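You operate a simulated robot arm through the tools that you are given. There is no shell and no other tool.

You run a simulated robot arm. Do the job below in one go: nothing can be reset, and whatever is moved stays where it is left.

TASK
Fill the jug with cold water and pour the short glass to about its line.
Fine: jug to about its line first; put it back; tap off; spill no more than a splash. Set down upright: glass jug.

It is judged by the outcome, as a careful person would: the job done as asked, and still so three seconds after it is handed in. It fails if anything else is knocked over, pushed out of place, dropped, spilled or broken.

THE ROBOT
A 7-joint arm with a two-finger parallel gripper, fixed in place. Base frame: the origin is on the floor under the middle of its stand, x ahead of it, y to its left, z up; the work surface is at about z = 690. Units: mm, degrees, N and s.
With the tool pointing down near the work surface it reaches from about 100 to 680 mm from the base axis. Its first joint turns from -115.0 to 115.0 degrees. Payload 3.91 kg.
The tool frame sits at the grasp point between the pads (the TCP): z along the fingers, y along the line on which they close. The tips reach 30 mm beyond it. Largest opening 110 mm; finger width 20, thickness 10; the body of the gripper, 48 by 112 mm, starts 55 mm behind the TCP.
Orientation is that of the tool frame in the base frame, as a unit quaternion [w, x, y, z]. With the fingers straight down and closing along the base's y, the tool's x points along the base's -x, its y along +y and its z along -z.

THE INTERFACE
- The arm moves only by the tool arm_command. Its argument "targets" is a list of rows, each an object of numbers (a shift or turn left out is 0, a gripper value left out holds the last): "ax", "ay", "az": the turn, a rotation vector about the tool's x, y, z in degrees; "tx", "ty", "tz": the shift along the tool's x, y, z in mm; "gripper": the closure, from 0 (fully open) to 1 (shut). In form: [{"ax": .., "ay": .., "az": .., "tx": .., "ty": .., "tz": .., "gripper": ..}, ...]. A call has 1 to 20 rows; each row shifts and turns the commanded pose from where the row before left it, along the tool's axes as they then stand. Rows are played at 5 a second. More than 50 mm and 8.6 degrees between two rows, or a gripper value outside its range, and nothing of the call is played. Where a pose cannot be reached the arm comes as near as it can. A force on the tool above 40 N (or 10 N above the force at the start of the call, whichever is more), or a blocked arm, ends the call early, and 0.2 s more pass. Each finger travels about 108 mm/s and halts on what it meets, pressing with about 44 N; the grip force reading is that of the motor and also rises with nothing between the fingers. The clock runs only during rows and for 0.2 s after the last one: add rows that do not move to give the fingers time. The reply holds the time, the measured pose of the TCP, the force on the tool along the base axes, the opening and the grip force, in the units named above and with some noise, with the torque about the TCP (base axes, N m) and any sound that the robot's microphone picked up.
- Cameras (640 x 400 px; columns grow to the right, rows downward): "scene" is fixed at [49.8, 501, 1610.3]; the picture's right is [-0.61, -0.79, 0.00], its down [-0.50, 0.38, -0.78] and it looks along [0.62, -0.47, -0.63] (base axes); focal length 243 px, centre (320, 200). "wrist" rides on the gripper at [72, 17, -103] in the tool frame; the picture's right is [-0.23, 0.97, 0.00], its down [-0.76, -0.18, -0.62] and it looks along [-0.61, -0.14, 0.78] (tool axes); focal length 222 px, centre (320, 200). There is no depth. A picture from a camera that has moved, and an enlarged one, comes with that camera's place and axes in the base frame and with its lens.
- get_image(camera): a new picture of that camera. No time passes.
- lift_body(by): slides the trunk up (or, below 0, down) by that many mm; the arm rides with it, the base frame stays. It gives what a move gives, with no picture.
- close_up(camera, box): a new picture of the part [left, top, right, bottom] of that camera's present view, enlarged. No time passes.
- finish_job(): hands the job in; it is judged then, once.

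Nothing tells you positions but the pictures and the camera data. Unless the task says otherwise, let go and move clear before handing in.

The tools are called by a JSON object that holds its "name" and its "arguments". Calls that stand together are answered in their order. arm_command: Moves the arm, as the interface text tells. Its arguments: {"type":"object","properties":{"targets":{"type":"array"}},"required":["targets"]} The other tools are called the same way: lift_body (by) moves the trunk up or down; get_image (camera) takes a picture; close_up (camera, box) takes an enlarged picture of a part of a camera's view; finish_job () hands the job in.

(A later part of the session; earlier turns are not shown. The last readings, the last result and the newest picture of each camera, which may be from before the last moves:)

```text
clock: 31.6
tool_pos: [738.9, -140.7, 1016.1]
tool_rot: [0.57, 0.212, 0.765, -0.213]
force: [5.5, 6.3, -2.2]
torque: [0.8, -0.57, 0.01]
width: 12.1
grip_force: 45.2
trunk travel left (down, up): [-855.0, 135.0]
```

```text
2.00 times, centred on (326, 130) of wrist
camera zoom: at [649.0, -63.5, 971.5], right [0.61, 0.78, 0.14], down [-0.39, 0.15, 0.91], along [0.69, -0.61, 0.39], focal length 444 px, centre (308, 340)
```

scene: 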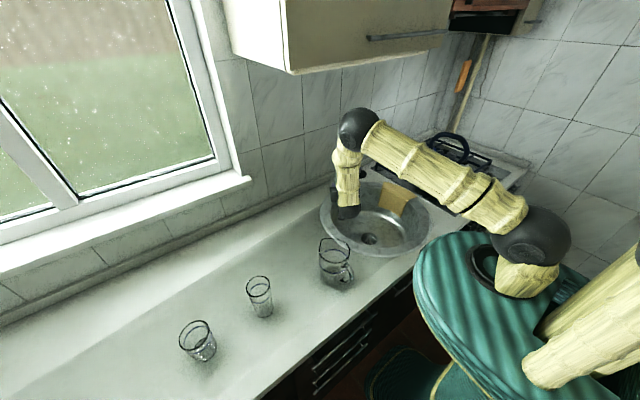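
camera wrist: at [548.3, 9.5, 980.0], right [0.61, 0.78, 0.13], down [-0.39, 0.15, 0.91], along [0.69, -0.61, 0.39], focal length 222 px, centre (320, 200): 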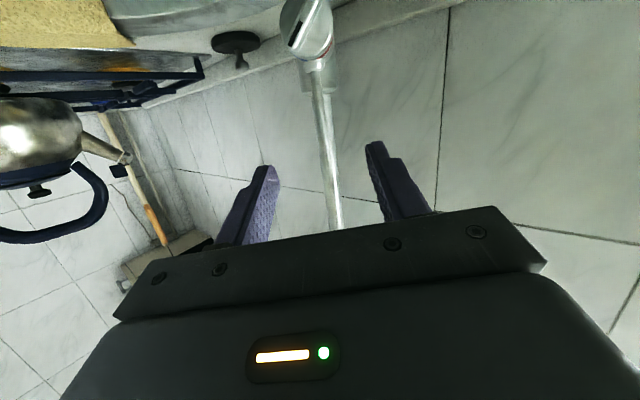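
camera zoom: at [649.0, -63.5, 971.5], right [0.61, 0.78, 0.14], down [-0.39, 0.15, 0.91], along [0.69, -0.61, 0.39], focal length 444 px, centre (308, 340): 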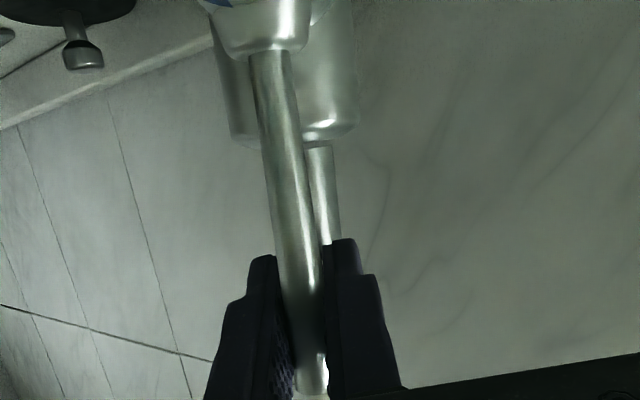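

The lever is gripped (12 mm). I'll test gently which way it moves, starting with a small pull toward me.

{"name": "arm_command", "arguments": {"targets": [{"tz": -4}, {"tz": -4}, {}]}}

```text
clock: 32.4
tool_pos: [733.2, -136.9, 1015.9]
tool_rot: [0.569, 0.212, 0.765, -0.214]
force: [18.1, 2.5, -10.9]
torque: [0.11, -1.51, -0.01]
width: 11.9
grip_force: 45.0
trunk travel left (down, up): [-855.0, 135.0]
```

{"name": "close_up", "arguments": {"camera": "wrist", "box": [230, 30, 422, 230]}}

{"name": "close_up", "arguments": {"camera": "scene", "box": [310, 120, 410, 200]}}

```text
2.00 times, centred on (326, 130) of wrist
camera zoom: at [644.2, -60.1, 972.2], right [0.61, 0.78, 0.13], down [-0.39, 0.15, 0.91], along [0.69, -0.61, 0.39], focal length 444 px, centre (308, 340)
```

zoom: 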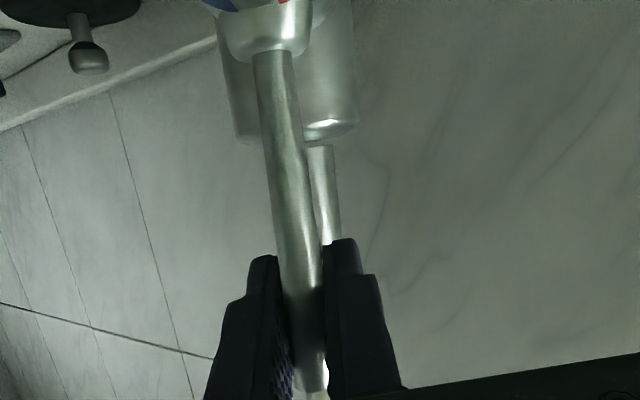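

```text
5.00 times, centred on (360, 160) of scene
camera zoom: at [49.8, 501.0, 1610.3], right [-0.61, -0.79, 0.0], down [-0.5, 0.38, -0.78], along [0.62, -0.47, -0.63], focal length 1215 px, centre (120, 400)
```

zoom: 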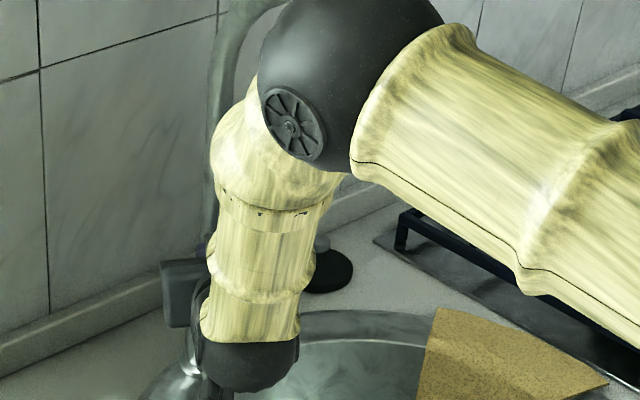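

{"name": "arm_command", "arguments": {"targets": [{"tz": 4}, {"ty": -4}, {"ty": -4}, {}]}}

{"name": "close_up", "arguments": {"camera": "wrist", "box": [230, 30, 422, 230]}}

```text
clock: 33.4
tool_pos: [734.7, -138.3, 1016.8]
tool_rot: [0.571, 0.209, 0.766, -0.211]
force: [17.1, 31.7, -6.4]
torque: [1.05, -0.19, 0.03]
width: 11.6
grip_force: 44.7
trunk travel left (down, up): [-855.0, 135.0]
```

```text
2.00 times, centred on (326, 130) of wrist
camera zoom: at [643.6, -60.9, 972.2], right [0.61, 0.78, 0.14], down [-0.39, 0.14, 0.91], along [0.69, -0.6, 0.39], focal length 444 px, centre (308, 340)
```

zoom: 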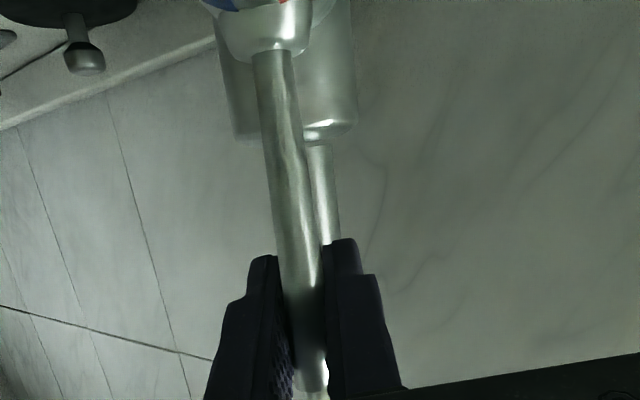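

{"name": "arm_command", "arguments": {"targets": [{"ty": 4}, {"ty": 4}, {"ty": 4}, {"ty": 4}, {}]}}

{"name": "close_up", "arguments": {"camera": "wrist", "box": [230, 30, 422, 230]}}

```text
clock: 34.6
tool_pos: [735.7, -137.5, 1016.2]
tool_rot: [0.569, 0.215, 0.764, -0.216]
force: [-19.3, -6.9, -6.5]
torque: [1.44, 0.33, 0.1]
width: 11.9
grip_force: 45.3
trunk travel left (down, up): [-855.0, 135.0]
```

```text
2.00 times, centred on (326, 130) of wrist
camera zoom: at [646.4, -60.3, 972.3], right [0.62, 0.77, 0.13], down [-0.39, 0.15, 0.91], along [0.68, -0.61, 0.39], focal length 444 px, centre (308, 340)
```

zoom: 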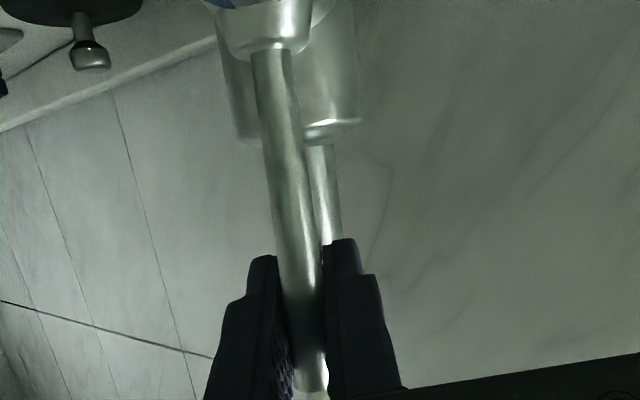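

Sideways is stiff both ways, but the lever seemed to follow the pull. I'll re-centre and keep pulling toward me along its arc, listening for water.

{"name": "arm_command", "arguments": {"targets": [{"ty": -4}, {"ty": -4}, {"tx": 0.8, "tz": -3}, {"tx": 1, "tz": -3}, {"tx": 1.2, "tz": -3}, {"tx": 1.4, "tz": -3}, {}]}}

{"name": "close_up", "arguments": {"camera": "wrist", "box": [230, 30, 422, 230]}}

{"name": "get_image", "arguments": {"camera": "scene"}}

```text
clock: 36.2
tool_pos: [729.0, -132.7, 1017.7]
tool_rot: [0.571, 0.212, 0.764, -0.213]
force: [16.9, -3.3, -1.6]
torque: [-0.03, -1.7, 0.06]
width: 11.8
grip_force: 45.3
trunk travel left (down, up): [-855.0, 135.0]
```

```text
2.00 times, centred on (326, 130) of wrist
camera zoom: at [637.7, -55.5, 972.2], right [0.61, 0.78, 0.14], down [-0.39, 0.15, 0.91], along [0.69, -0.61, 0.4], focal length 444 px, centre (308, 340)
```

zoom: 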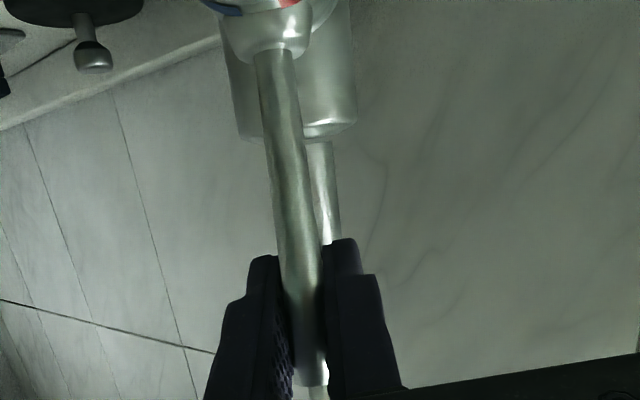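

```text
taken
```

scene: 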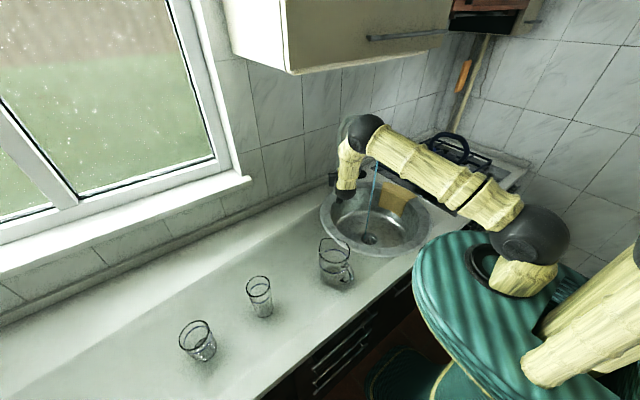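

Water is running, drawn as a thin bluish stream. I'll look at where it lands.

{"name": "close_up", "arguments": {"camera": "scene", "box": [320, 130, 430, 265]}}

{"name": "close_up", "arguments": {"camera": "scene", "box": [340, 210, 400, 255]}}

{"name": "get_image", "arguments": {"camera": "wrist"}}

```text
2.96 times, centred on (375, 198) of scene
camera zoom: at [49.8, 501.0, 1610.3], right [-0.61, -0.79, 0.0], down [-0.5, 0.38, -0.78], along [0.62, -0.47, -0.63], focal length 720 px, centre (157, 207)
```

zoom: 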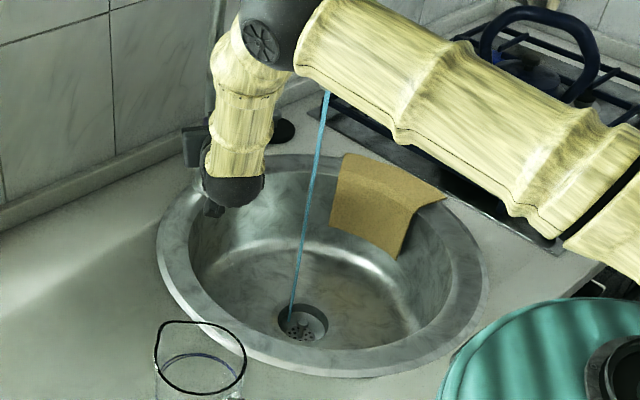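

```text
8.89 times, centred on (370, 232) of scene
camera zoom: at [49.8, 501.0, 1610.3], right [-0.61, -0.79, 0.0], down [-0.5, 0.38, -0.78], along [0.62, -0.47, -0.63], focal length 2160 px, centre (-124, -89)
```

zoom: 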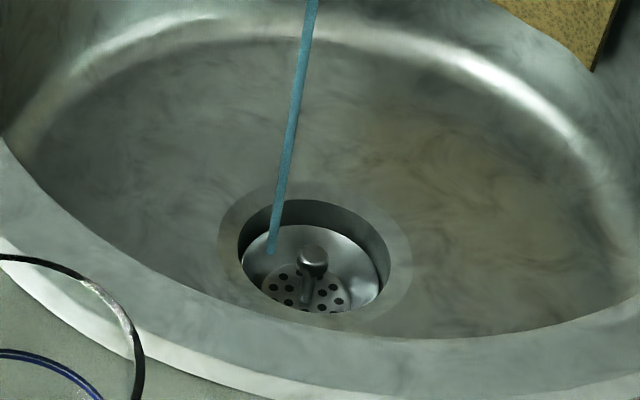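

```text
taken
camera wrist: at [637.7, -55.5, 972.2], right [0.61, 0.78, 0.14], down [-0.39, 0.15, 0.91], along [0.69, -0.61, 0.4], focal length 222 px, centre (320, 200)
```

wrist: 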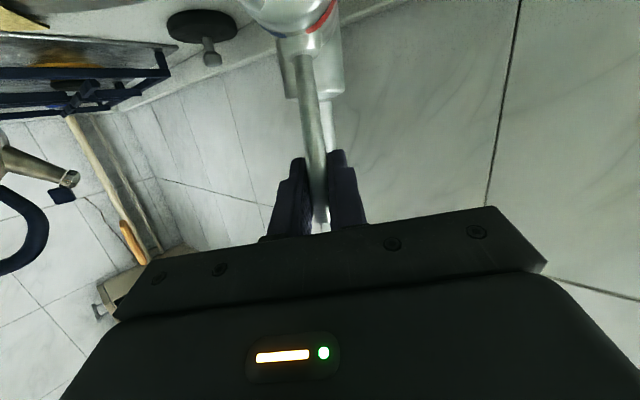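

The stream falls at about (587,-194), next to the drain centre. I'll release the lever without moving it, back straight out and check that the flow stays on.

{"name": "arm_command", "arguments": {"targets": [{"gripper": 0.5}, {}, {"tz": -20}, {"tz": -25}, {"tz": -25}, {}]}}

{"name": "get_image", "arguments": {"camera": "wrist"}}

{"name": "get_image", "arguments": {"camera": "scene"}}

{"name": "close_up", "arguments": {"camera": "wrist", "box": [230, 0, 422, 200]}}

```text
clock: 37.6
tool_pos: [669.8, -93.4, 1034.5]
tool_rot: [0.57, 0.213, 0.764, -0.214]
force: [-0.5, 0.3, -0.5]
torque: [-0.01, 0.05, 0.0]
width: 54.8
grip_force: 0.1
trunk travel left (down, up): [-855.0, 135.0]
```

```text
taken
camera wrist: at [580.1, -15.9, 989.7], right [0.61, 0.78, 0.14], down [-0.39, 0.15, 0.91], along [0.69, -0.61, 0.39], focal length 222 px, centre (320, 200)
```

wrist: 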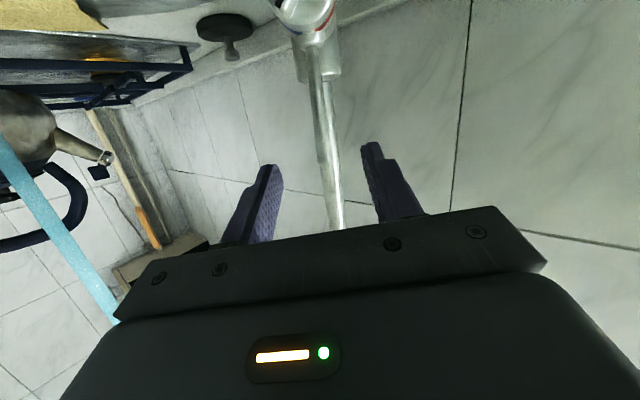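

```text
taken
```

scene: 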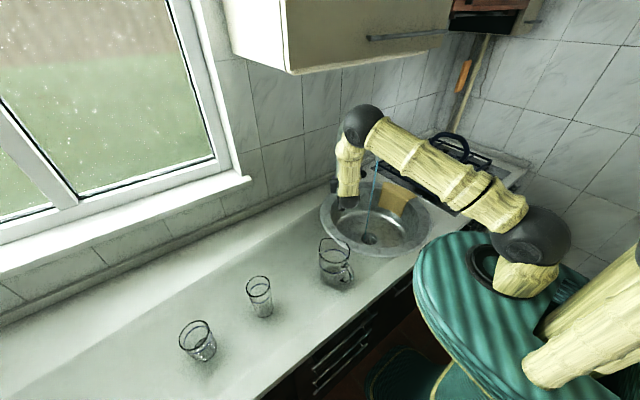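

```text
2.00 times, centred on (326, 100) of wrist
camera zoom: at [580.1, -15.9, 989.7], right [0.61, 0.78, 0.14], down [-0.39, 0.15, 0.91], along [0.69, -0.61, 0.39], focal length 444 px, centre (308, 400)
```

zoom: 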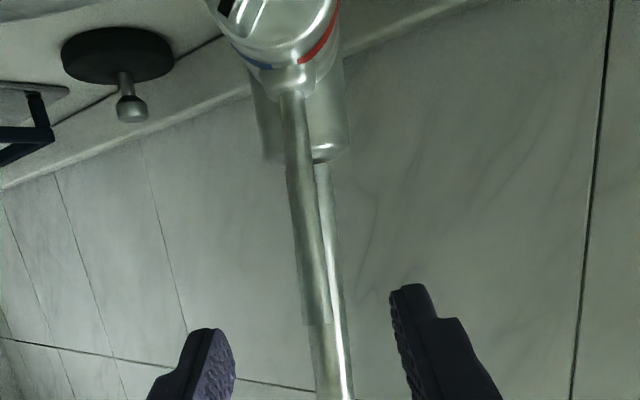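

The flow holds with the lever free. Next I retreat to a higher place facing the jug, to look at its handle and spout.

{"name": "arm_command", "arguments": {"targets": [{"tz": -35, "az": 5}, {"tz": -35}, {"tx": -32, "tz": -10}, {"tx": -32, "tz": -10}, {"tx": -32, "tz": -10}, {"ay": 7, "tz": -10}, {"ay": 7, "tz": -10}, {"ay": 7, "tz": -10}, {"ay": 7, "tz": -10}, {"ay": 7, "tz": -10}, {}]}}

{"name": "get_image", "arguments": {"camera": "scene"}}

{"name": "get_image", "arguments": {"camera": "wrist"}}

```text
clock: 40.0
tool_pos: [576.8, -24.5, 1177.3]
tool_rot: [0.325, 0.291, 0.894, -0.105]
force: [0.4, -0.6, -0.2]
torque: [-0.01, 0.0, 0.04]
width: 54.9
grip_force: 0.1
trunk travel left (down, up): [-855.0, 135.0]
```

```text
taken
```

scene: 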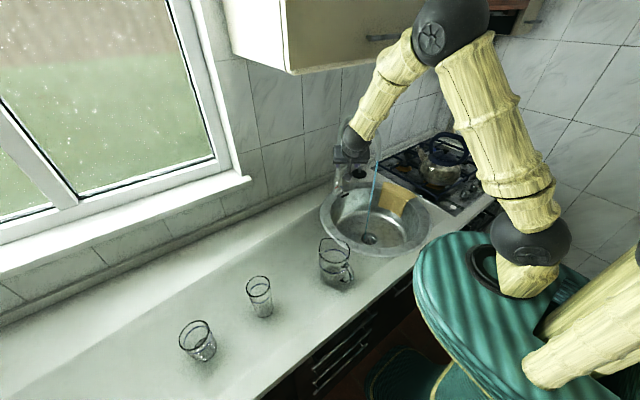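

```text
taken
camera wrist: at [487.8, 59.5, 1209.9], right [0.71, 0.69, 0.15], down [0.04, -0.25, 0.97], along [0.7, -0.68, -0.21], focal length 222 px, centre (320, 200)
```

wrist: 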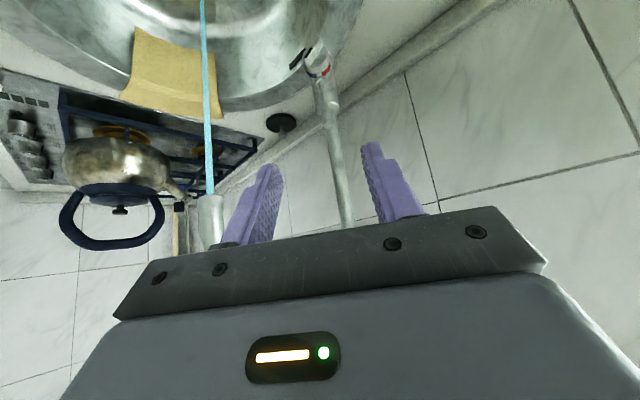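

{"name": "arm_command", "arguments": {"targets": [{"tx": 32, "ty": -9.6, "tz": -26.8}, {"tx": 32, "ty": -9.6, "tz": -26.8}, {"tx": 32, "ty": -9.6, "tz": -26.8}, {"tx": 32, "ty": -9.6, "tz": -26.8}, {"tx": 32, "ty": -9.6, "tz": -26.8}, {"ax": -4.5, "az": -5.38}, {"ax": -4.5, "az": -5.38}, {"ax": -4.5, "az": -5.38}, {"ax": -4.5, "az": -5.38}, {"ax": -4.5, "az": -5.38}, {"ax": -4.5, "az": -5.38}, {"ax": -4.5, "az": -5.38}, {"ax": -4.5, "az": -5.38}, {"ay": 7.5}, {"ay": 7.5}, {}]}}

{"name": "get_image", "arguments": {"camera": "wrist"}}

{"name": "get_image", "arguments": {"camera": "scene"}}

```text
clock: 43.4
tool_pos: [446.9, 95.3, 1197.5]
tool_rot: [0.213, -0.169, 0.962, 0.036]
force: [1.0, 0.1, -0.2]
torque: [0.0, 0.0, -0.01]
width: 55.0
grip_force: 0.1
out of reach, approached as far as the arm can: row 5, 6, 7, 8, 9, 10, 11
trunk travel left (down, up): [-855.0, 135.0]
```

```text
taken
camera wrist: at [338.6, 73.1, 1262.0], right [-0.14, 0.99, 0.09], down [0.46, -0.02, 0.89], along [0.88, 0.17, -0.45], focal length 222 px, centre (320, 200)
```

wrist: 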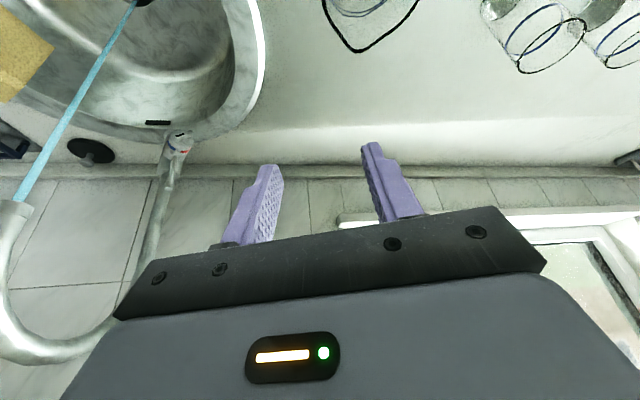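

```text
taken
```

scene: 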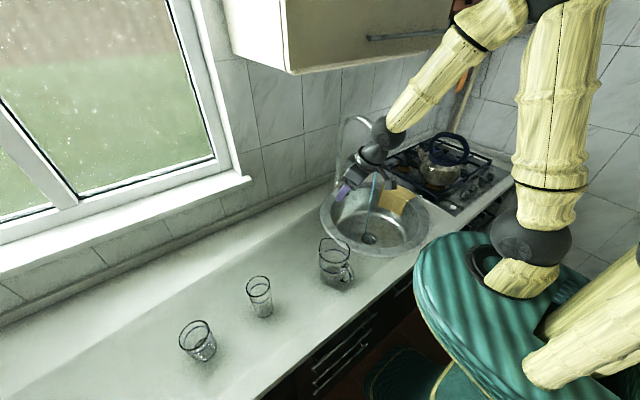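

The jug's spout points away from the robot and the handle toward it. The reach limit close in suggests a higher trunk for grasping, so I'll raise it, which also shows the whole jug.

{"name": "lift_body", "arguments": {"by": 125}}

{"name": "get_image", "arguments": {"camera": "wrist"}}

{"name": "get_image", "arguments": {"camera": "scene"}}

{"name": "close_up", "arguments": {"camera": "scene", "box": [305, 228, 369, 296]}}

```text
clock: 44.9
tool_pos: [447.1, 95.6, 1323.7]
tool_rot: [0.213, -0.17, 0.961, 0.037]
force: [-0.2, -0.3, 0.5]
torque: [0.01, 0.01, 0.0]
width: 54.8
grip_force: 0.1
trunk travel left (down, up): [-980.0, 10.0]
```

```text
taken
camera wrist: at [338.9, 72.9, 1386.7], right [-0.14, 0.99, 0.09], down [0.46, -0.02, 0.89], along [0.88, 0.17, -0.45], focal length 222 px, centre (320, 200)
```

wrist: 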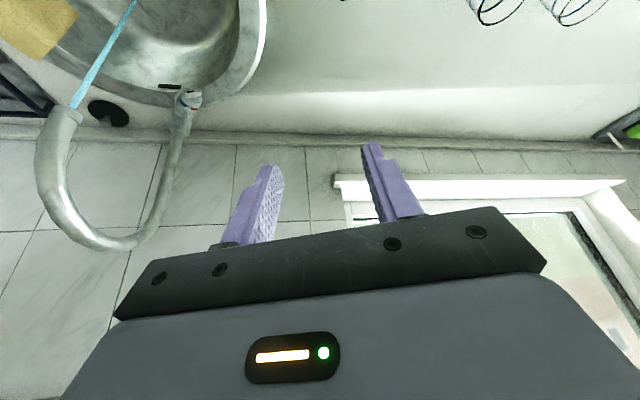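

```text
taken
```

scene: 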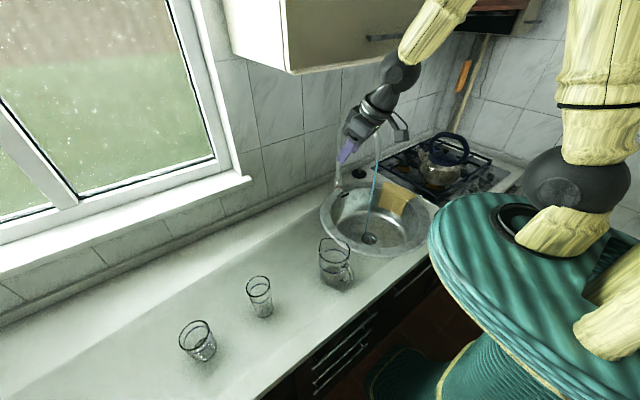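

```text
5.88 times, centred on (337, 262) of scene
camera zoom: at [49.8, 501.0, 1610.3], right [-0.61, -0.79, 0.0], down [-0.5, 0.38, -0.78], along [0.62, -0.47, -0.63], focal length 1429 px, centre (220, -165)
```

zoom: 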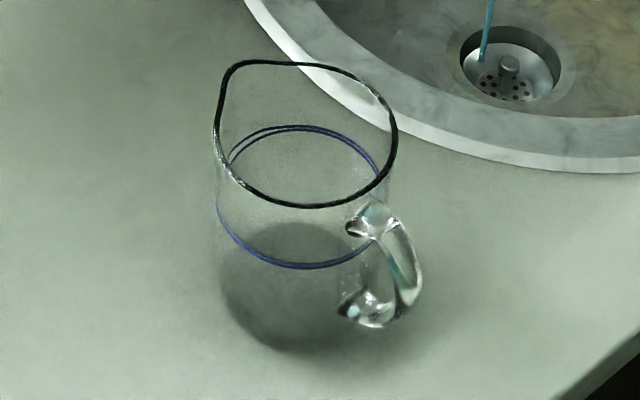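

I'm checking the jug's exact profile, meaning rim flare, handle and spout, before picking a grasp.

{"name": "close_up", "arguments": {"camera": "scene", "box": [322, 234, 354, 254]}}

{"name": "close_up", "arguments": {"camera": "scene", "box": [332, 246, 356, 286]}}

{"name": "close_up", "arguments": {"camera": "scene", "box": [316, 236, 336, 286]}}

```text
16.00 times, centred on (338, 244) of scene
camera zoom: at [49.8, 501.0, 1610.3], right [-0.61, -0.79, 0.0], down [-0.5, 0.38, -0.78], along [0.62, -0.47, -0.63], focal length 3887 px, centre (32, -504)
```

zoom: 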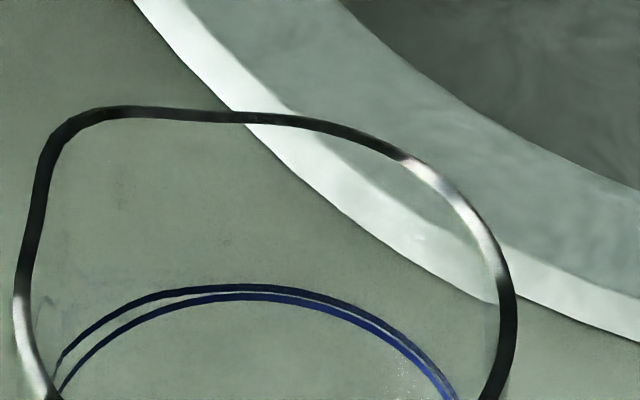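

```text
10.00 times, centred on (344, 266) of scene
camera zoom: at [49.8, 501.0, 1610.3], right [-0.61, -0.79, 0.0], down [-0.5, 0.38, -0.78], along [0.62, -0.47, -0.63], focal length 2430 px, centre (80, -460)
```

zoom: 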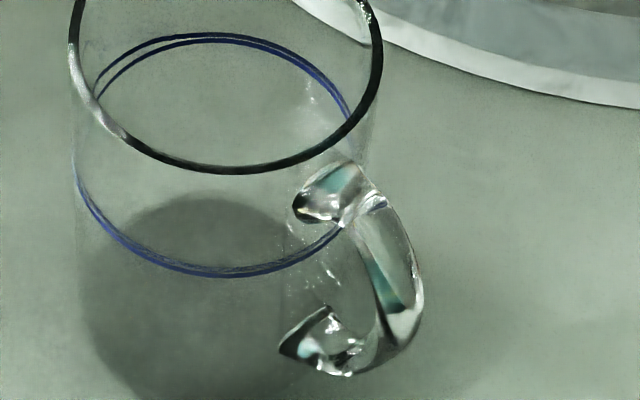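

```text
8.00 times, centred on (326, 261) of scene
camera zoom: at [49.8, 501.0, 1610.3], right [-0.61, -0.79, 0.0], down [-0.5, 0.38, -0.78], along [0.62, -0.47, -0.63], focal length 1944 px, centre (272, -288)
```

zoom: 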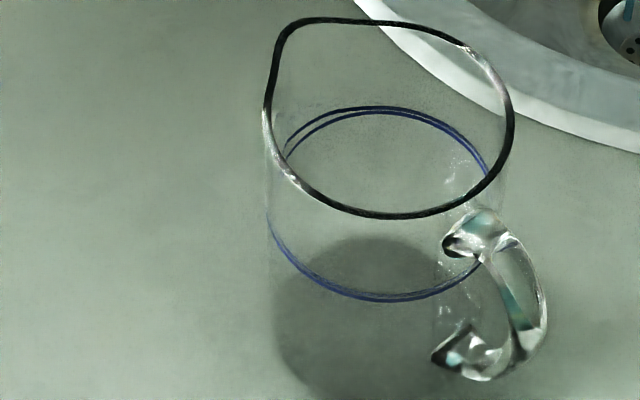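

The jug tapers and has a slightly beaded rim. The best grasp is level from the sink side, pointing along +y, with one finger passing through the handle loop, so I can pour with a simple wrist roll. I'll turn the hand to that direction up high first.

{"name": "arm_command", "arguments": {"targets": [{"ax": -3.13, "az": -6.71}, {"ax": -3.13, "az": -6.71}, {"ax": -3.13, "az": -6.71}, {"ax": -3.13, "az": -6.71}, {"ax": -3.13, "az": -6.71}, {"ax": -3.13, "az": -6.71}, {"ax": -3.13, "az": -6.71}, {"ax": -3.13, "az": -6.71}, {"ax": -3.13, "az": -6.71}, {"ax": -3.13, "az": -6.71}, {"ay": -6.9}, {"ay": -6.9}, {"ay": -6.9}, {"ay": -6.9}, {"ay": -6.9}, {"ay": -6.9}, {"ay": -6.9}, {"ay": -6.9}, {}]}}

{"name": "get_image", "arguments": {"camera": "wrist"}}

{"name": "get_image", "arguments": {"camera": "scene"}}

```text
clock: 48.9
tool_pos: [447.6, 96.1, 1323.6]
tool_rot: [-0.438, 0.56, -0.522, -0.471]
force: [0.9, -0.1, 0.2]
torque: [-0.01, 0.02, 0.02]
width: 55.0
grip_force: 0.0
trunk travel left (down, up): [-980.0, 10.0]
```

```text
taken
camera wrist: at [438.8, -20.4, 1270.2], right [-0.97, -0.03, 0.22], down [0.21, -0.47, 0.86], along [0.08, 0.88, 0.46], focal length 222 px, centre (320, 200)
```

wrist: 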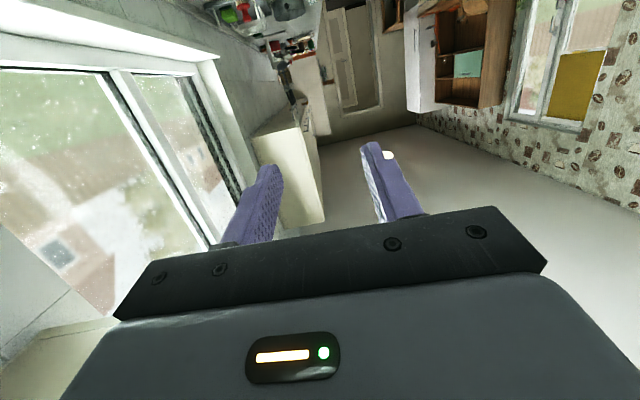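

```text
taken
```

scene: 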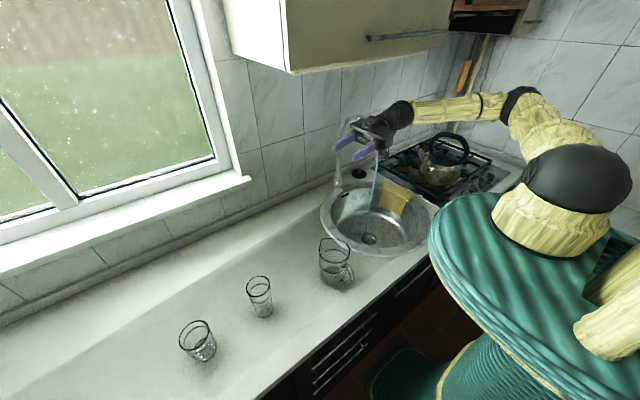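

The hand now points along +y with the arm coming from the stove side. I'll back off from the jug, open up to about 100 mm, and lower the trunk in steps.

{"name": "arm_command", "arguments": {"targets": [{"tz": -25, "gripper": 0.09}, {"tz": -27}, {"ty": 15}, {"ty": 16}, {}]}}

{"name": "lift_body", "arguments": {"by": -230}}

{"name": "get_image", "arguments": {"camera": "scene"}}

{"name": "get_image", "arguments": {"camera": "wrist"}}

```text
clock: 50.1
tool_pos: [419.8, 41.5, 1332.5]
tool_rot: [-0.438, 0.56, -0.522, -0.471]
force: [-0.6, -0.1, -0.7]
torque: [0.02, -0.03, 0.03]
width: 99.9
grip_force: 0.1
trunk travel left (down, up): [-980.0, 10.0]
```

```text
clock: 52.5
tool_pos: [420.9, 42.5, 1103.3]
tool_rot: [-0.438, 0.561, -0.522, -0.471]
force: [0.5, 0.5, -0.1]
torque: [0.02, -0.02, 0.03]
width: 100.3
grip_force: 0.1
trunk travel left (down, up): [-750.0, 240.0]
```

```text
taken
```

scene: 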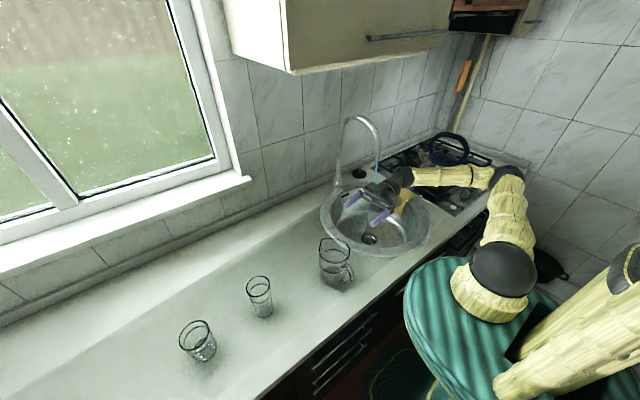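

```text
taken
camera wrist: at [411.5, -74.6, 1049.3], right [-0.97, -0.03, 0.22], down [0.21, -0.47, 0.86], along [0.08, 0.88, 0.46], focal length 222 px, centre (320, 200)
```

wrist: 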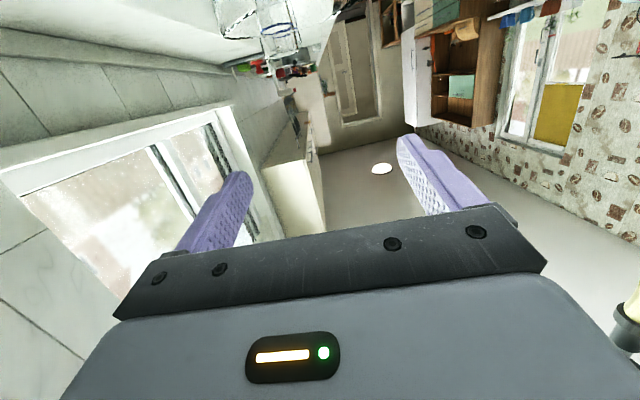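

{"name": "lift_body", "arguments": {"by": -100}}

{"name": "get_image", "arguments": {"camera": "wrist"}}

{"name": "close_up", "arguments": {"camera": "scene", "box": [290, 140, 450, 300]}}

```text
clock: 53.9
tool_pos: [420.6, 42.0, 1002.3]
tool_rot: [-0.438, 0.56, -0.522, -0.471]
force: [0.4, 0.2, 0.0]
torque: [-0.01, -0.01, -0.01]
width: 100.0
grip_force: 0.1
trunk travel left (down, up): [-650.0, 340.0]
```

```text
taken
camera wrist: at [411.4, -74.5, 949.4], right [-0.97, -0.03, 0.22], down [0.21, -0.47, 0.86], along [0.08, 0.88, 0.46], focal length 222 px, centre (320, 200)
```

wrist: 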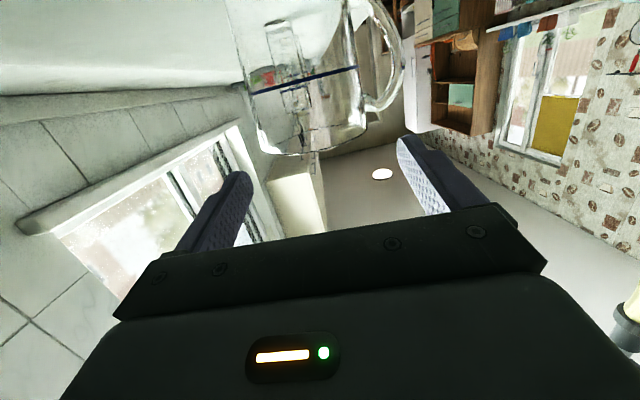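

```text
2.50 times, centred on (370, 220) of scene
camera zoom: at [49.8, 501.0, 1610.3], right [-0.61, -0.79, 0.0], down [-0.5, 0.38, -0.78], along [0.62, -0.47, -0.63], focal length 607 px, centre (195, 150)
```

zoom: 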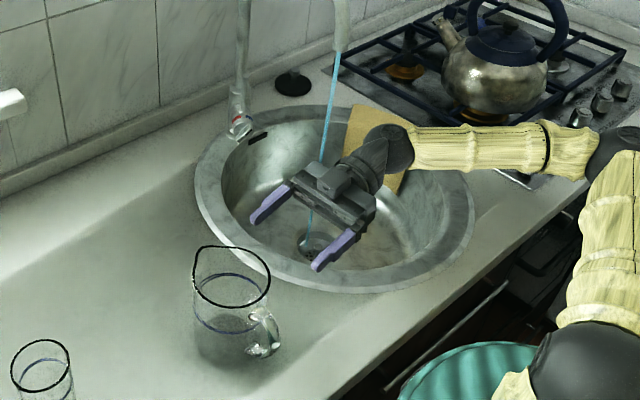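

Now I have a clear side view of the jug between the fingers. I'll zoom in to measure its alignment.

{"name": "close_up", "arguments": {"camera": "wrist", "box": [220, 0, 420, 160]}}

```text
2.50 times, centred on (320, 80) of wrist
camera zoom: at [411.4, -74.5, 949.4], right [-0.97, -0.03, 0.22], down [0.21, -0.47, 0.86], along [0.08, 0.88, 0.46], focal length 555 px, centre (320, 500)
```

zoom: 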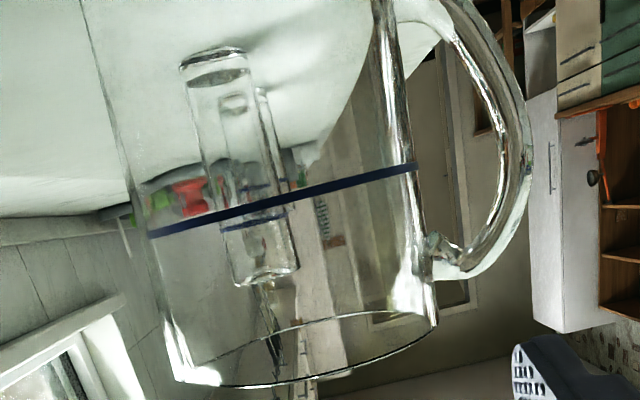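

The jug measures about 98 mm across, wider than I first thought, with a roomy handle loop and the line at about z≈945. I'll open fully, centre sideways and lower to handle-loop height.

{"name": "arm_command", "arguments": {"targets": [{"ty": -8, "gripper": 0.0}, {}]}}

{"name": "lift_body", "arguments": {"by": -44}}

{"name": "get_image", "arguments": {"camera": "wrist"}}

{"name": "close_up", "arguments": {"camera": "wrist", "box": [200, 0, 440, 160]}}

{"name": "close_up", "arguments": {"camera": "scene", "box": [300, 190, 420, 290]}}

```text
clock: 54.5
tool_pos: [428.0, 41.7, 1003.1]
tool_rot: [-0.438, 0.56, -0.521, -0.472]
force: [0.1, 0.2, 0.0]
torque: [-0.02, 0.0, 0.02]
width: 110.0
grip_force: 0.0
trunk travel left (down, up): [-650.0, 340.0]
```

```text
clock: 55.3
tool_pos: [427.1, 42.5, 959.0]
tool_rot: [-0.438, 0.56, -0.522, -0.471]
force: [0.4, -1.1, -0.2]
torque: [0.02, -0.01, 0.0]
width: 110.0
grip_force: 0.1
trunk travel left (down, up): [-606.0, 384.0]
```

```text
taken
camera wrist: at [419.4, -74.0, 905.3], right [-0.97, -0.03, 0.22], down [0.21, -0.47, 0.86], along [0.08, 0.88, 0.46], focal length 222 px, centre (320, 200)
```

wrist: 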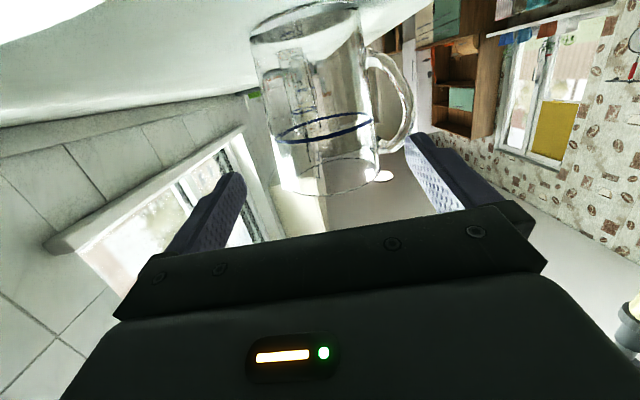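

```text
2.50 times, centred on (320, 80) of wrist
camera zoom: at [419.4, -74.0, 905.3], right [-0.97, -0.03, 0.22], down [0.21, -0.47, 0.86], along [0.08, 0.88, 0.46], focal length 555 px, centre (320, 500)
```

zoom: 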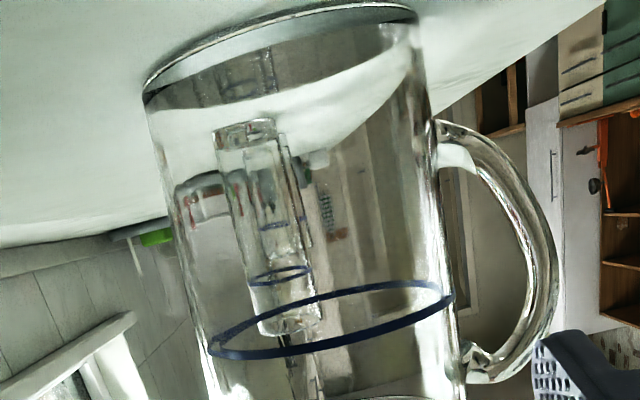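

```text
4.00 times, centred on (360, 240) of scene
camera zoom: at [49.8, 501.0, 1610.3], right [-0.61, -0.79, 0.0], down [-0.5, 0.38, -0.78], along [0.62, -0.47, -0.63], focal length 972 px, centre (160, 40)
```

zoom: 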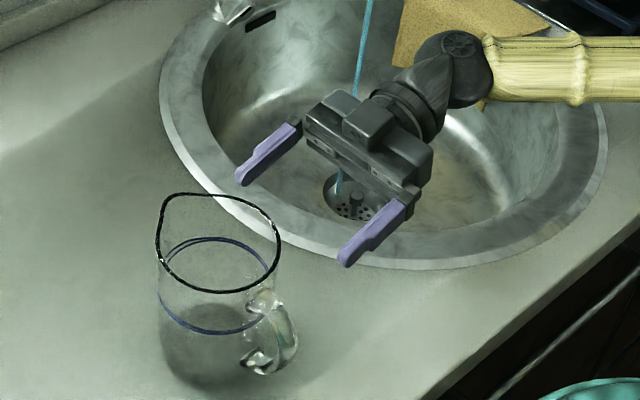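

The jug centre works out at about (418.5,158) with radius about 49, and the tool axis is lined up within a millimetre or two. I'll advance in stages.

{"name": "arm_command", "arguments": {"targets": [{"tz": 20}, {"tz": 20}, {"tz": 15}, {}]}}

{"name": "get_image", "arguments": {"camera": "wrist"}}

{"name": "close_up", "arguments": {"camera": "scene", "box": [300, 200, 400, 290]}}

```text
clock: 56.3
tool_pos: [422.4, 96.8, 948.9]
tool_rot: [-0.438, 0.56, -0.521, -0.472]
force: [-0.1, 0.0, 0.0]
torque: [0.01, 0.06, 0.03]
width: 109.9
grip_force: 0.0
trunk travel left (down, up): [-606.0, 384.0]
```

```text
taken
camera wrist: at [414.8, -19.4, 896.1], right [-0.97, -0.03, 0.22], down [0.21, -0.47, 0.86], along [0.08, 0.88, 0.46], focal length 222 px, centre (320, 200)
```

wrist: 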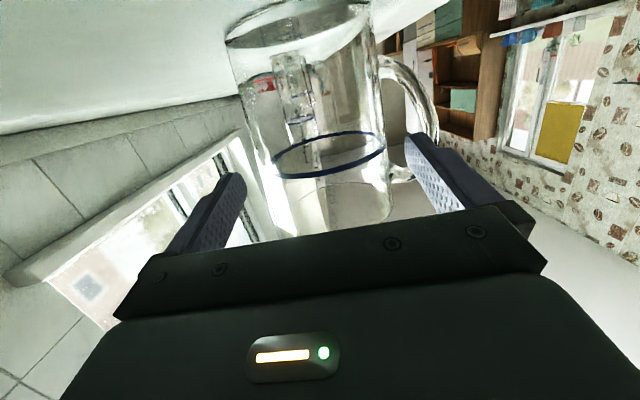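

```text
4.44 times, centred on (350, 245) of scene
camera zoom: at [49.8, 501.0, 1610.3], right [-0.61, -0.79, 0.0], down [-0.5, 0.38, -0.78], along [0.62, -0.47, -0.63], focal length 1080 px, centre (187, 0)
```

zoom: 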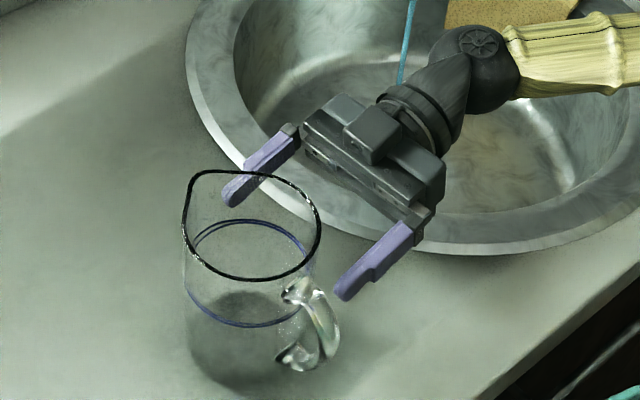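

{"name": "arm_command", "arguments": {"targets": [{"ty": 1.5, "tz": 8}, {"tz": 8}, {"tz": 8}, {}]}}

{"name": "get_image", "arguments": {"camera": "wrist"}}

{"name": "close_up", "arguments": {"camera": "scene", "box": [300, 220, 380, 290]}}

```text
clock: 57.3
tool_pos: [421.0, 119.8, 945.2]
tool_rot: [-0.438, 0.56, -0.522, -0.471]
force: [0.3, 0.5, 0.1]
torque: [-0.02, 0.01, 0.0]
width: 110.2
grip_force: 0.0
trunk travel left (down, up): [-606.0, 384.0]
```

```text
taken
camera wrist: at [412.3, 3.8, 891.9], right [-0.97, -0.03, 0.22], down [0.21, -0.47, 0.86], along [0.08, 0.88, 0.46], focal length 222 px, centre (320, 200)
```

wrist: 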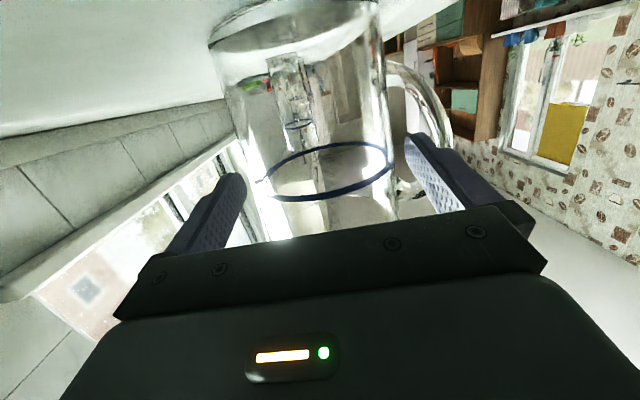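

```text
5.71 times, centred on (340, 255) of scene
camera zoom: at [49.8, 501.0, 1610.3], right [-0.61, -0.79, 0.0], down [-0.5, 0.38, -0.78], along [0.62, -0.47, -0.63], focal length 1388 px, centre (206, -114)
```

zoom: 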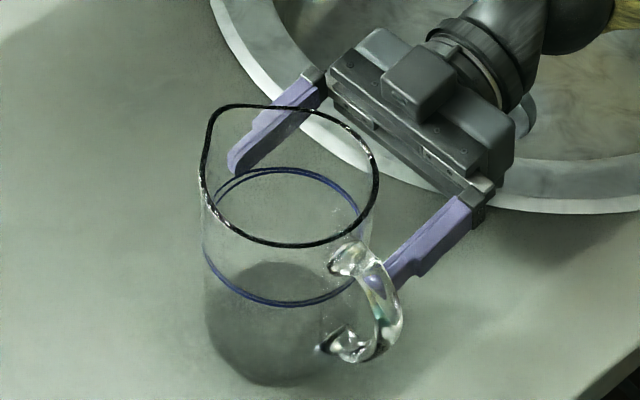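

The finger is entering the handle loop cleanly with no contact. Advancing the rest of the way.

{"name": "arm_command", "arguments": {"targets": [{"tz": 6}, {"tz": 6}, {"tz": 6}, {"tz": 6}, {"tz": 5}, {}]}}

{"name": "get_image", "arguments": {"camera": "wrist"}}

{"name": "close_up", "arguments": {"camera": "scene", "box": [300, 220, 380, 290]}}

```text
clock: 58.7
tool_pos: [419.5, 147.6, 940.5]
tool_rot: [-0.438, 0.561, -0.521, -0.472]
force: [0.0, 0.4, -0.1]
torque: [-0.01, 0.0, -0.01]
width: 110.0
grip_force: 0.0
trunk travel left (down, up): [-606.0, 384.0]
```

```text
taken
camera wrist: at [410.4, 32.2, 886.9], right [-0.97, -0.03, 0.22], down [0.21, -0.47, 0.86], along [0.08, 0.88, 0.46], focal length 222 px, centre (320, 200)
```

wrist: 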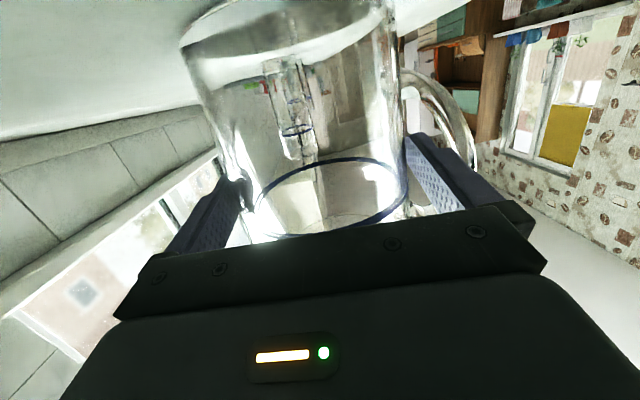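

```text
5.71 times, centred on (340, 255) of scene
camera zoom: at [49.8, 501.0, 1610.3], right [-0.61, -0.79, 0.0], down [-0.5, 0.38, -0.78], along [0.62, -0.47, -0.63], focal length 1388 px, centre (206, -114)
```

zoom: 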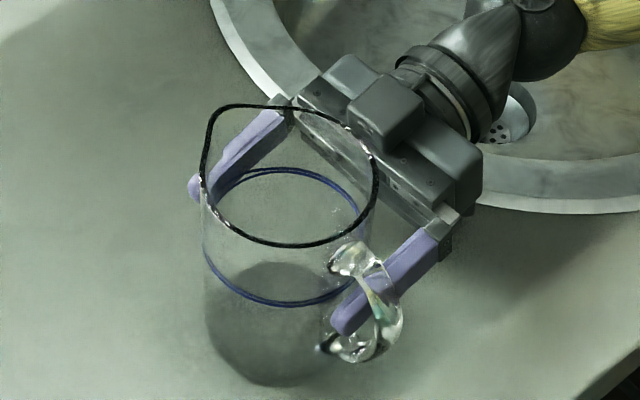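

One finger is through the loop and the other along the far wall. Now I close gently on the body.

{"name": "arm_command", "arguments": {"targets": [{"gripper": 0.06}, {}, {"gripper": 0.25}, {}, {}]}}

{"name": "close_up", "arguments": {"camera": "scene", "box": [300, 220, 380, 290]}}

{"name": "get_image", "arguments": {"camera": "wrist"}}

```text
clock: 59.9
tool_pos: [418.8, 150.1, 940.4]
tool_rot: [-0.438, 0.56, -0.522, -0.471]
force: [-0.4, 0.8, -0.5]
torque: [0.04, -0.09, 0.01]
width: 96.9
grip_force: 43.9
trunk travel left (down, up): [-606.0, 384.0]
```

```text
5.71 times, centred on (340, 255) of scene
camera zoom: at [49.8, 501.0, 1610.3], right [-0.61, -0.79, 0.0], down [-0.5, 0.38, -0.78], along [0.62, -0.47, -0.63], focal length 1388 px, centre (206, -114)
```

zoom: 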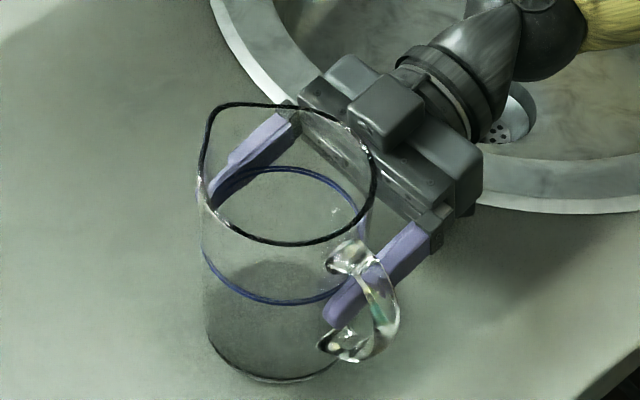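

```text
taken
camera wrist: at [410.3, 32.2, 887.0], right [-0.97, -0.03, 0.22], down [0.21, -0.47, 0.86], along [0.08, 0.88, 0.46], focal length 222 px, centre (320, 200)
```

wrist: 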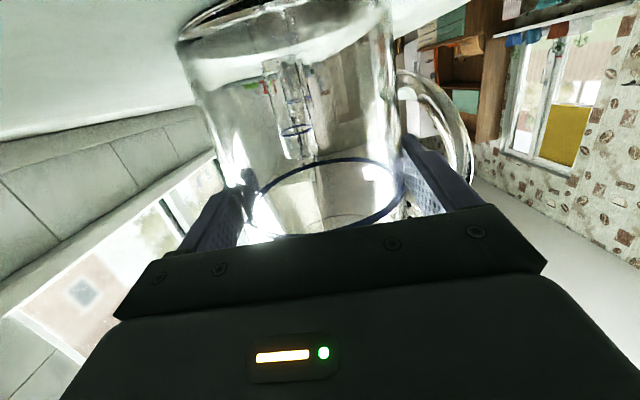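

Grip is firm at 97 mm and 44 N. I'll note this pose for putting the jug back, then lift a little and check the hold.

{"name": "lift_body", "arguments": {"by": 20}}

{"name": "close_up", "arguments": {"camera": "scene", "box": [300, 210, 380, 290]}}

{"name": "get_image", "arguments": {"camera": "wrist"}}

```text
clock: 60.6
tool_pos: [419.0, 148.7, 960.4]
tool_rot: [-0.438, 0.56, -0.522, -0.471]
force: [0.4, -0.6, -5.7]
torque: [-0.08, -0.02, -0.03]
width: 96.8
grip_force: 43.7
trunk travel left (down, up): [-626.0, 364.0]
```

```text
5.00 times, centred on (340, 250) of scene
camera zoom: at [49.8, 501.0, 1610.3], right [-0.61, -0.79, 0.0], down [-0.5, 0.38, -0.78], along [0.62, -0.47, -0.63], focal length 1215 px, centre (220, -50)
```

zoom: 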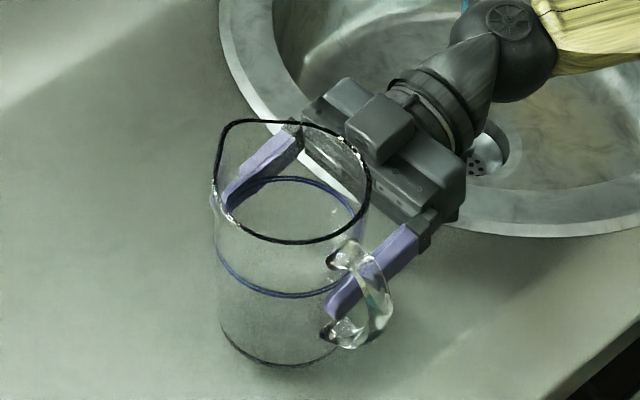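

```text
taken
camera wrist: at [410.7, 32.2, 906.7], right [-0.97, -0.03, 0.22], down [0.21, -0.47, 0.86], along [0.08, 0.88, 0.46], focal length 222 px, centre (320, 200)
```

wrist: 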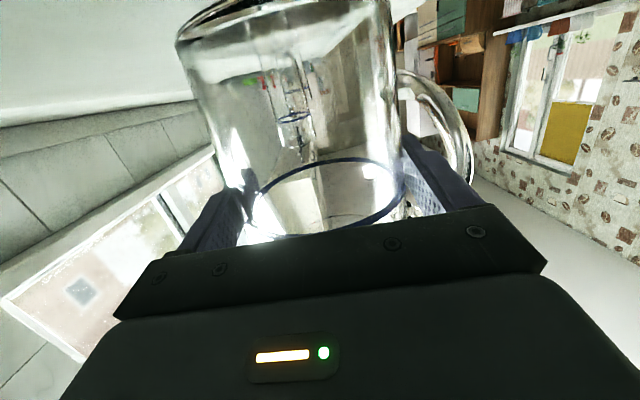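

The jug is held well and weighs about 0.58 kg empty. I'll raise it slightly so the rim stays below the spout, swing it over the sink, and turn it to face across the stream.

{"name": "lift_body", "arguments": {"by": 28}}

{"name": "arm_command", "arguments": {"targets": [{"tx": 5.3, "ty": -7.8, "tz": -30.2}, {"tx": 5.3, "ty": -7.8, "tz": -30.2}, {"tx": 5.3, "ty": -7.8, "tz": -30.2}, {"tx": 5.3, "ty": -7.8, "tz": -30.2}, {"tx": 5.3, "ty": -7.8, "tz": -30.2}, {}]}}

{"name": "get_image", "arguments": {"camera": "scene"}}

```text
clock: 61.3
tool_pos: [419.6, 148.5, 987.0]
tool_rot: [-0.438, 0.561, -0.521, -0.472]
force: [-0.9, 0.0, -4.6]
torque: [-0.07, -0.04, 0.02]
width: 96.8
grip_force: 43.9
trunk travel left (down, up): [-654.0, 336.0]
```

```text
clock: 62.7
tool_pos: [469.7, -0.9, 988.6]
tool_rot: [-0.438, 0.561, -0.522, -0.471]
force: [0.1, 0.5, -4.4]
torque: [-0.08, -0.02, 0.01]
width: 96.8
grip_force: 44.0
trunk travel left (down, up): [-654.0, 336.0]
```

```text
taken
```

scene: 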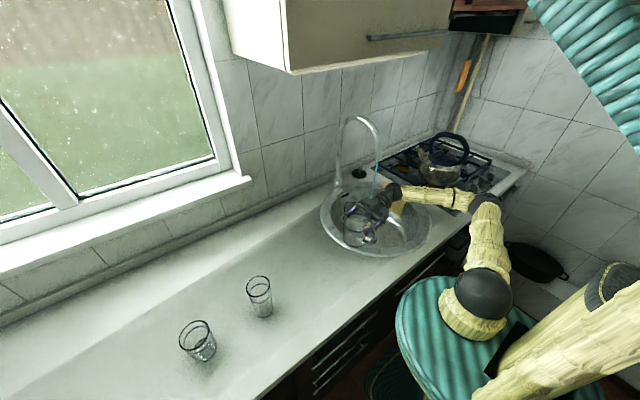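

{"name": "arm_command", "arguments": {"targets": [{"ax": 7.0, "az": 1.23}, {"ax": 7.0, "az": 1.23}, {"ax": 7.0, "az": 1.23}, {"ax": 7.0, "az": 1.23}, {"ax": 7.0, "az": 1.23}, {"ax": 7.0, "az": 1.23}, {"ax": 7.0, "az": 1.23}, {"ax": 7.0, "az": 1.23}, {"ax": 7.0, "az": 1.23}, {}]}}

{"name": "get_image", "arguments": {"camera": "scene"}}

{"name": "close_up", "arguments": {"camera": "scene", "box": [290, 130, 450, 270]}}

```text
clock: 64.9
tool_pos: [489.3, -9.8, 983.8]
tool_rot: [0.621, -0.199, 0.739, 0.169]
force: [-0.9, -0.8, -6.3]
torque: [-0.04, 0.03, -0.01]
width: 96.8
grip_force: 44.1
out of reach, approached as far as the arm can: row 9
trunk travel left (down, up): [-654.0, 336.0]
```

```text
taken
```

scene: 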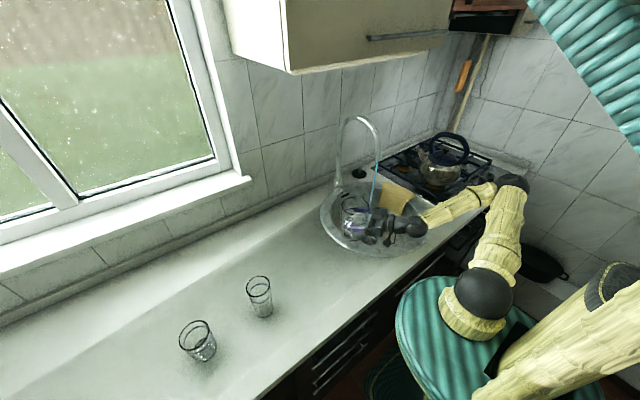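

```text
2.86 times, centred on (370, 200) of scene
camera zoom: at [49.8, 501.0, 1610.3], right [-0.61, -0.79, 0.0], down [-0.5, 0.38, -0.78], along [0.62, -0.47, -0.63], focal length 694 px, centre (177, 200)
```

zoom: 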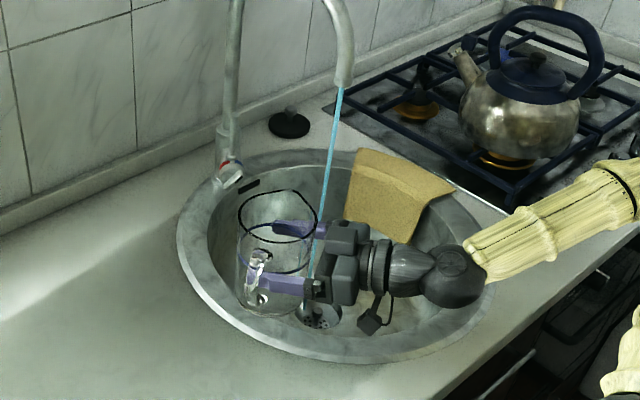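

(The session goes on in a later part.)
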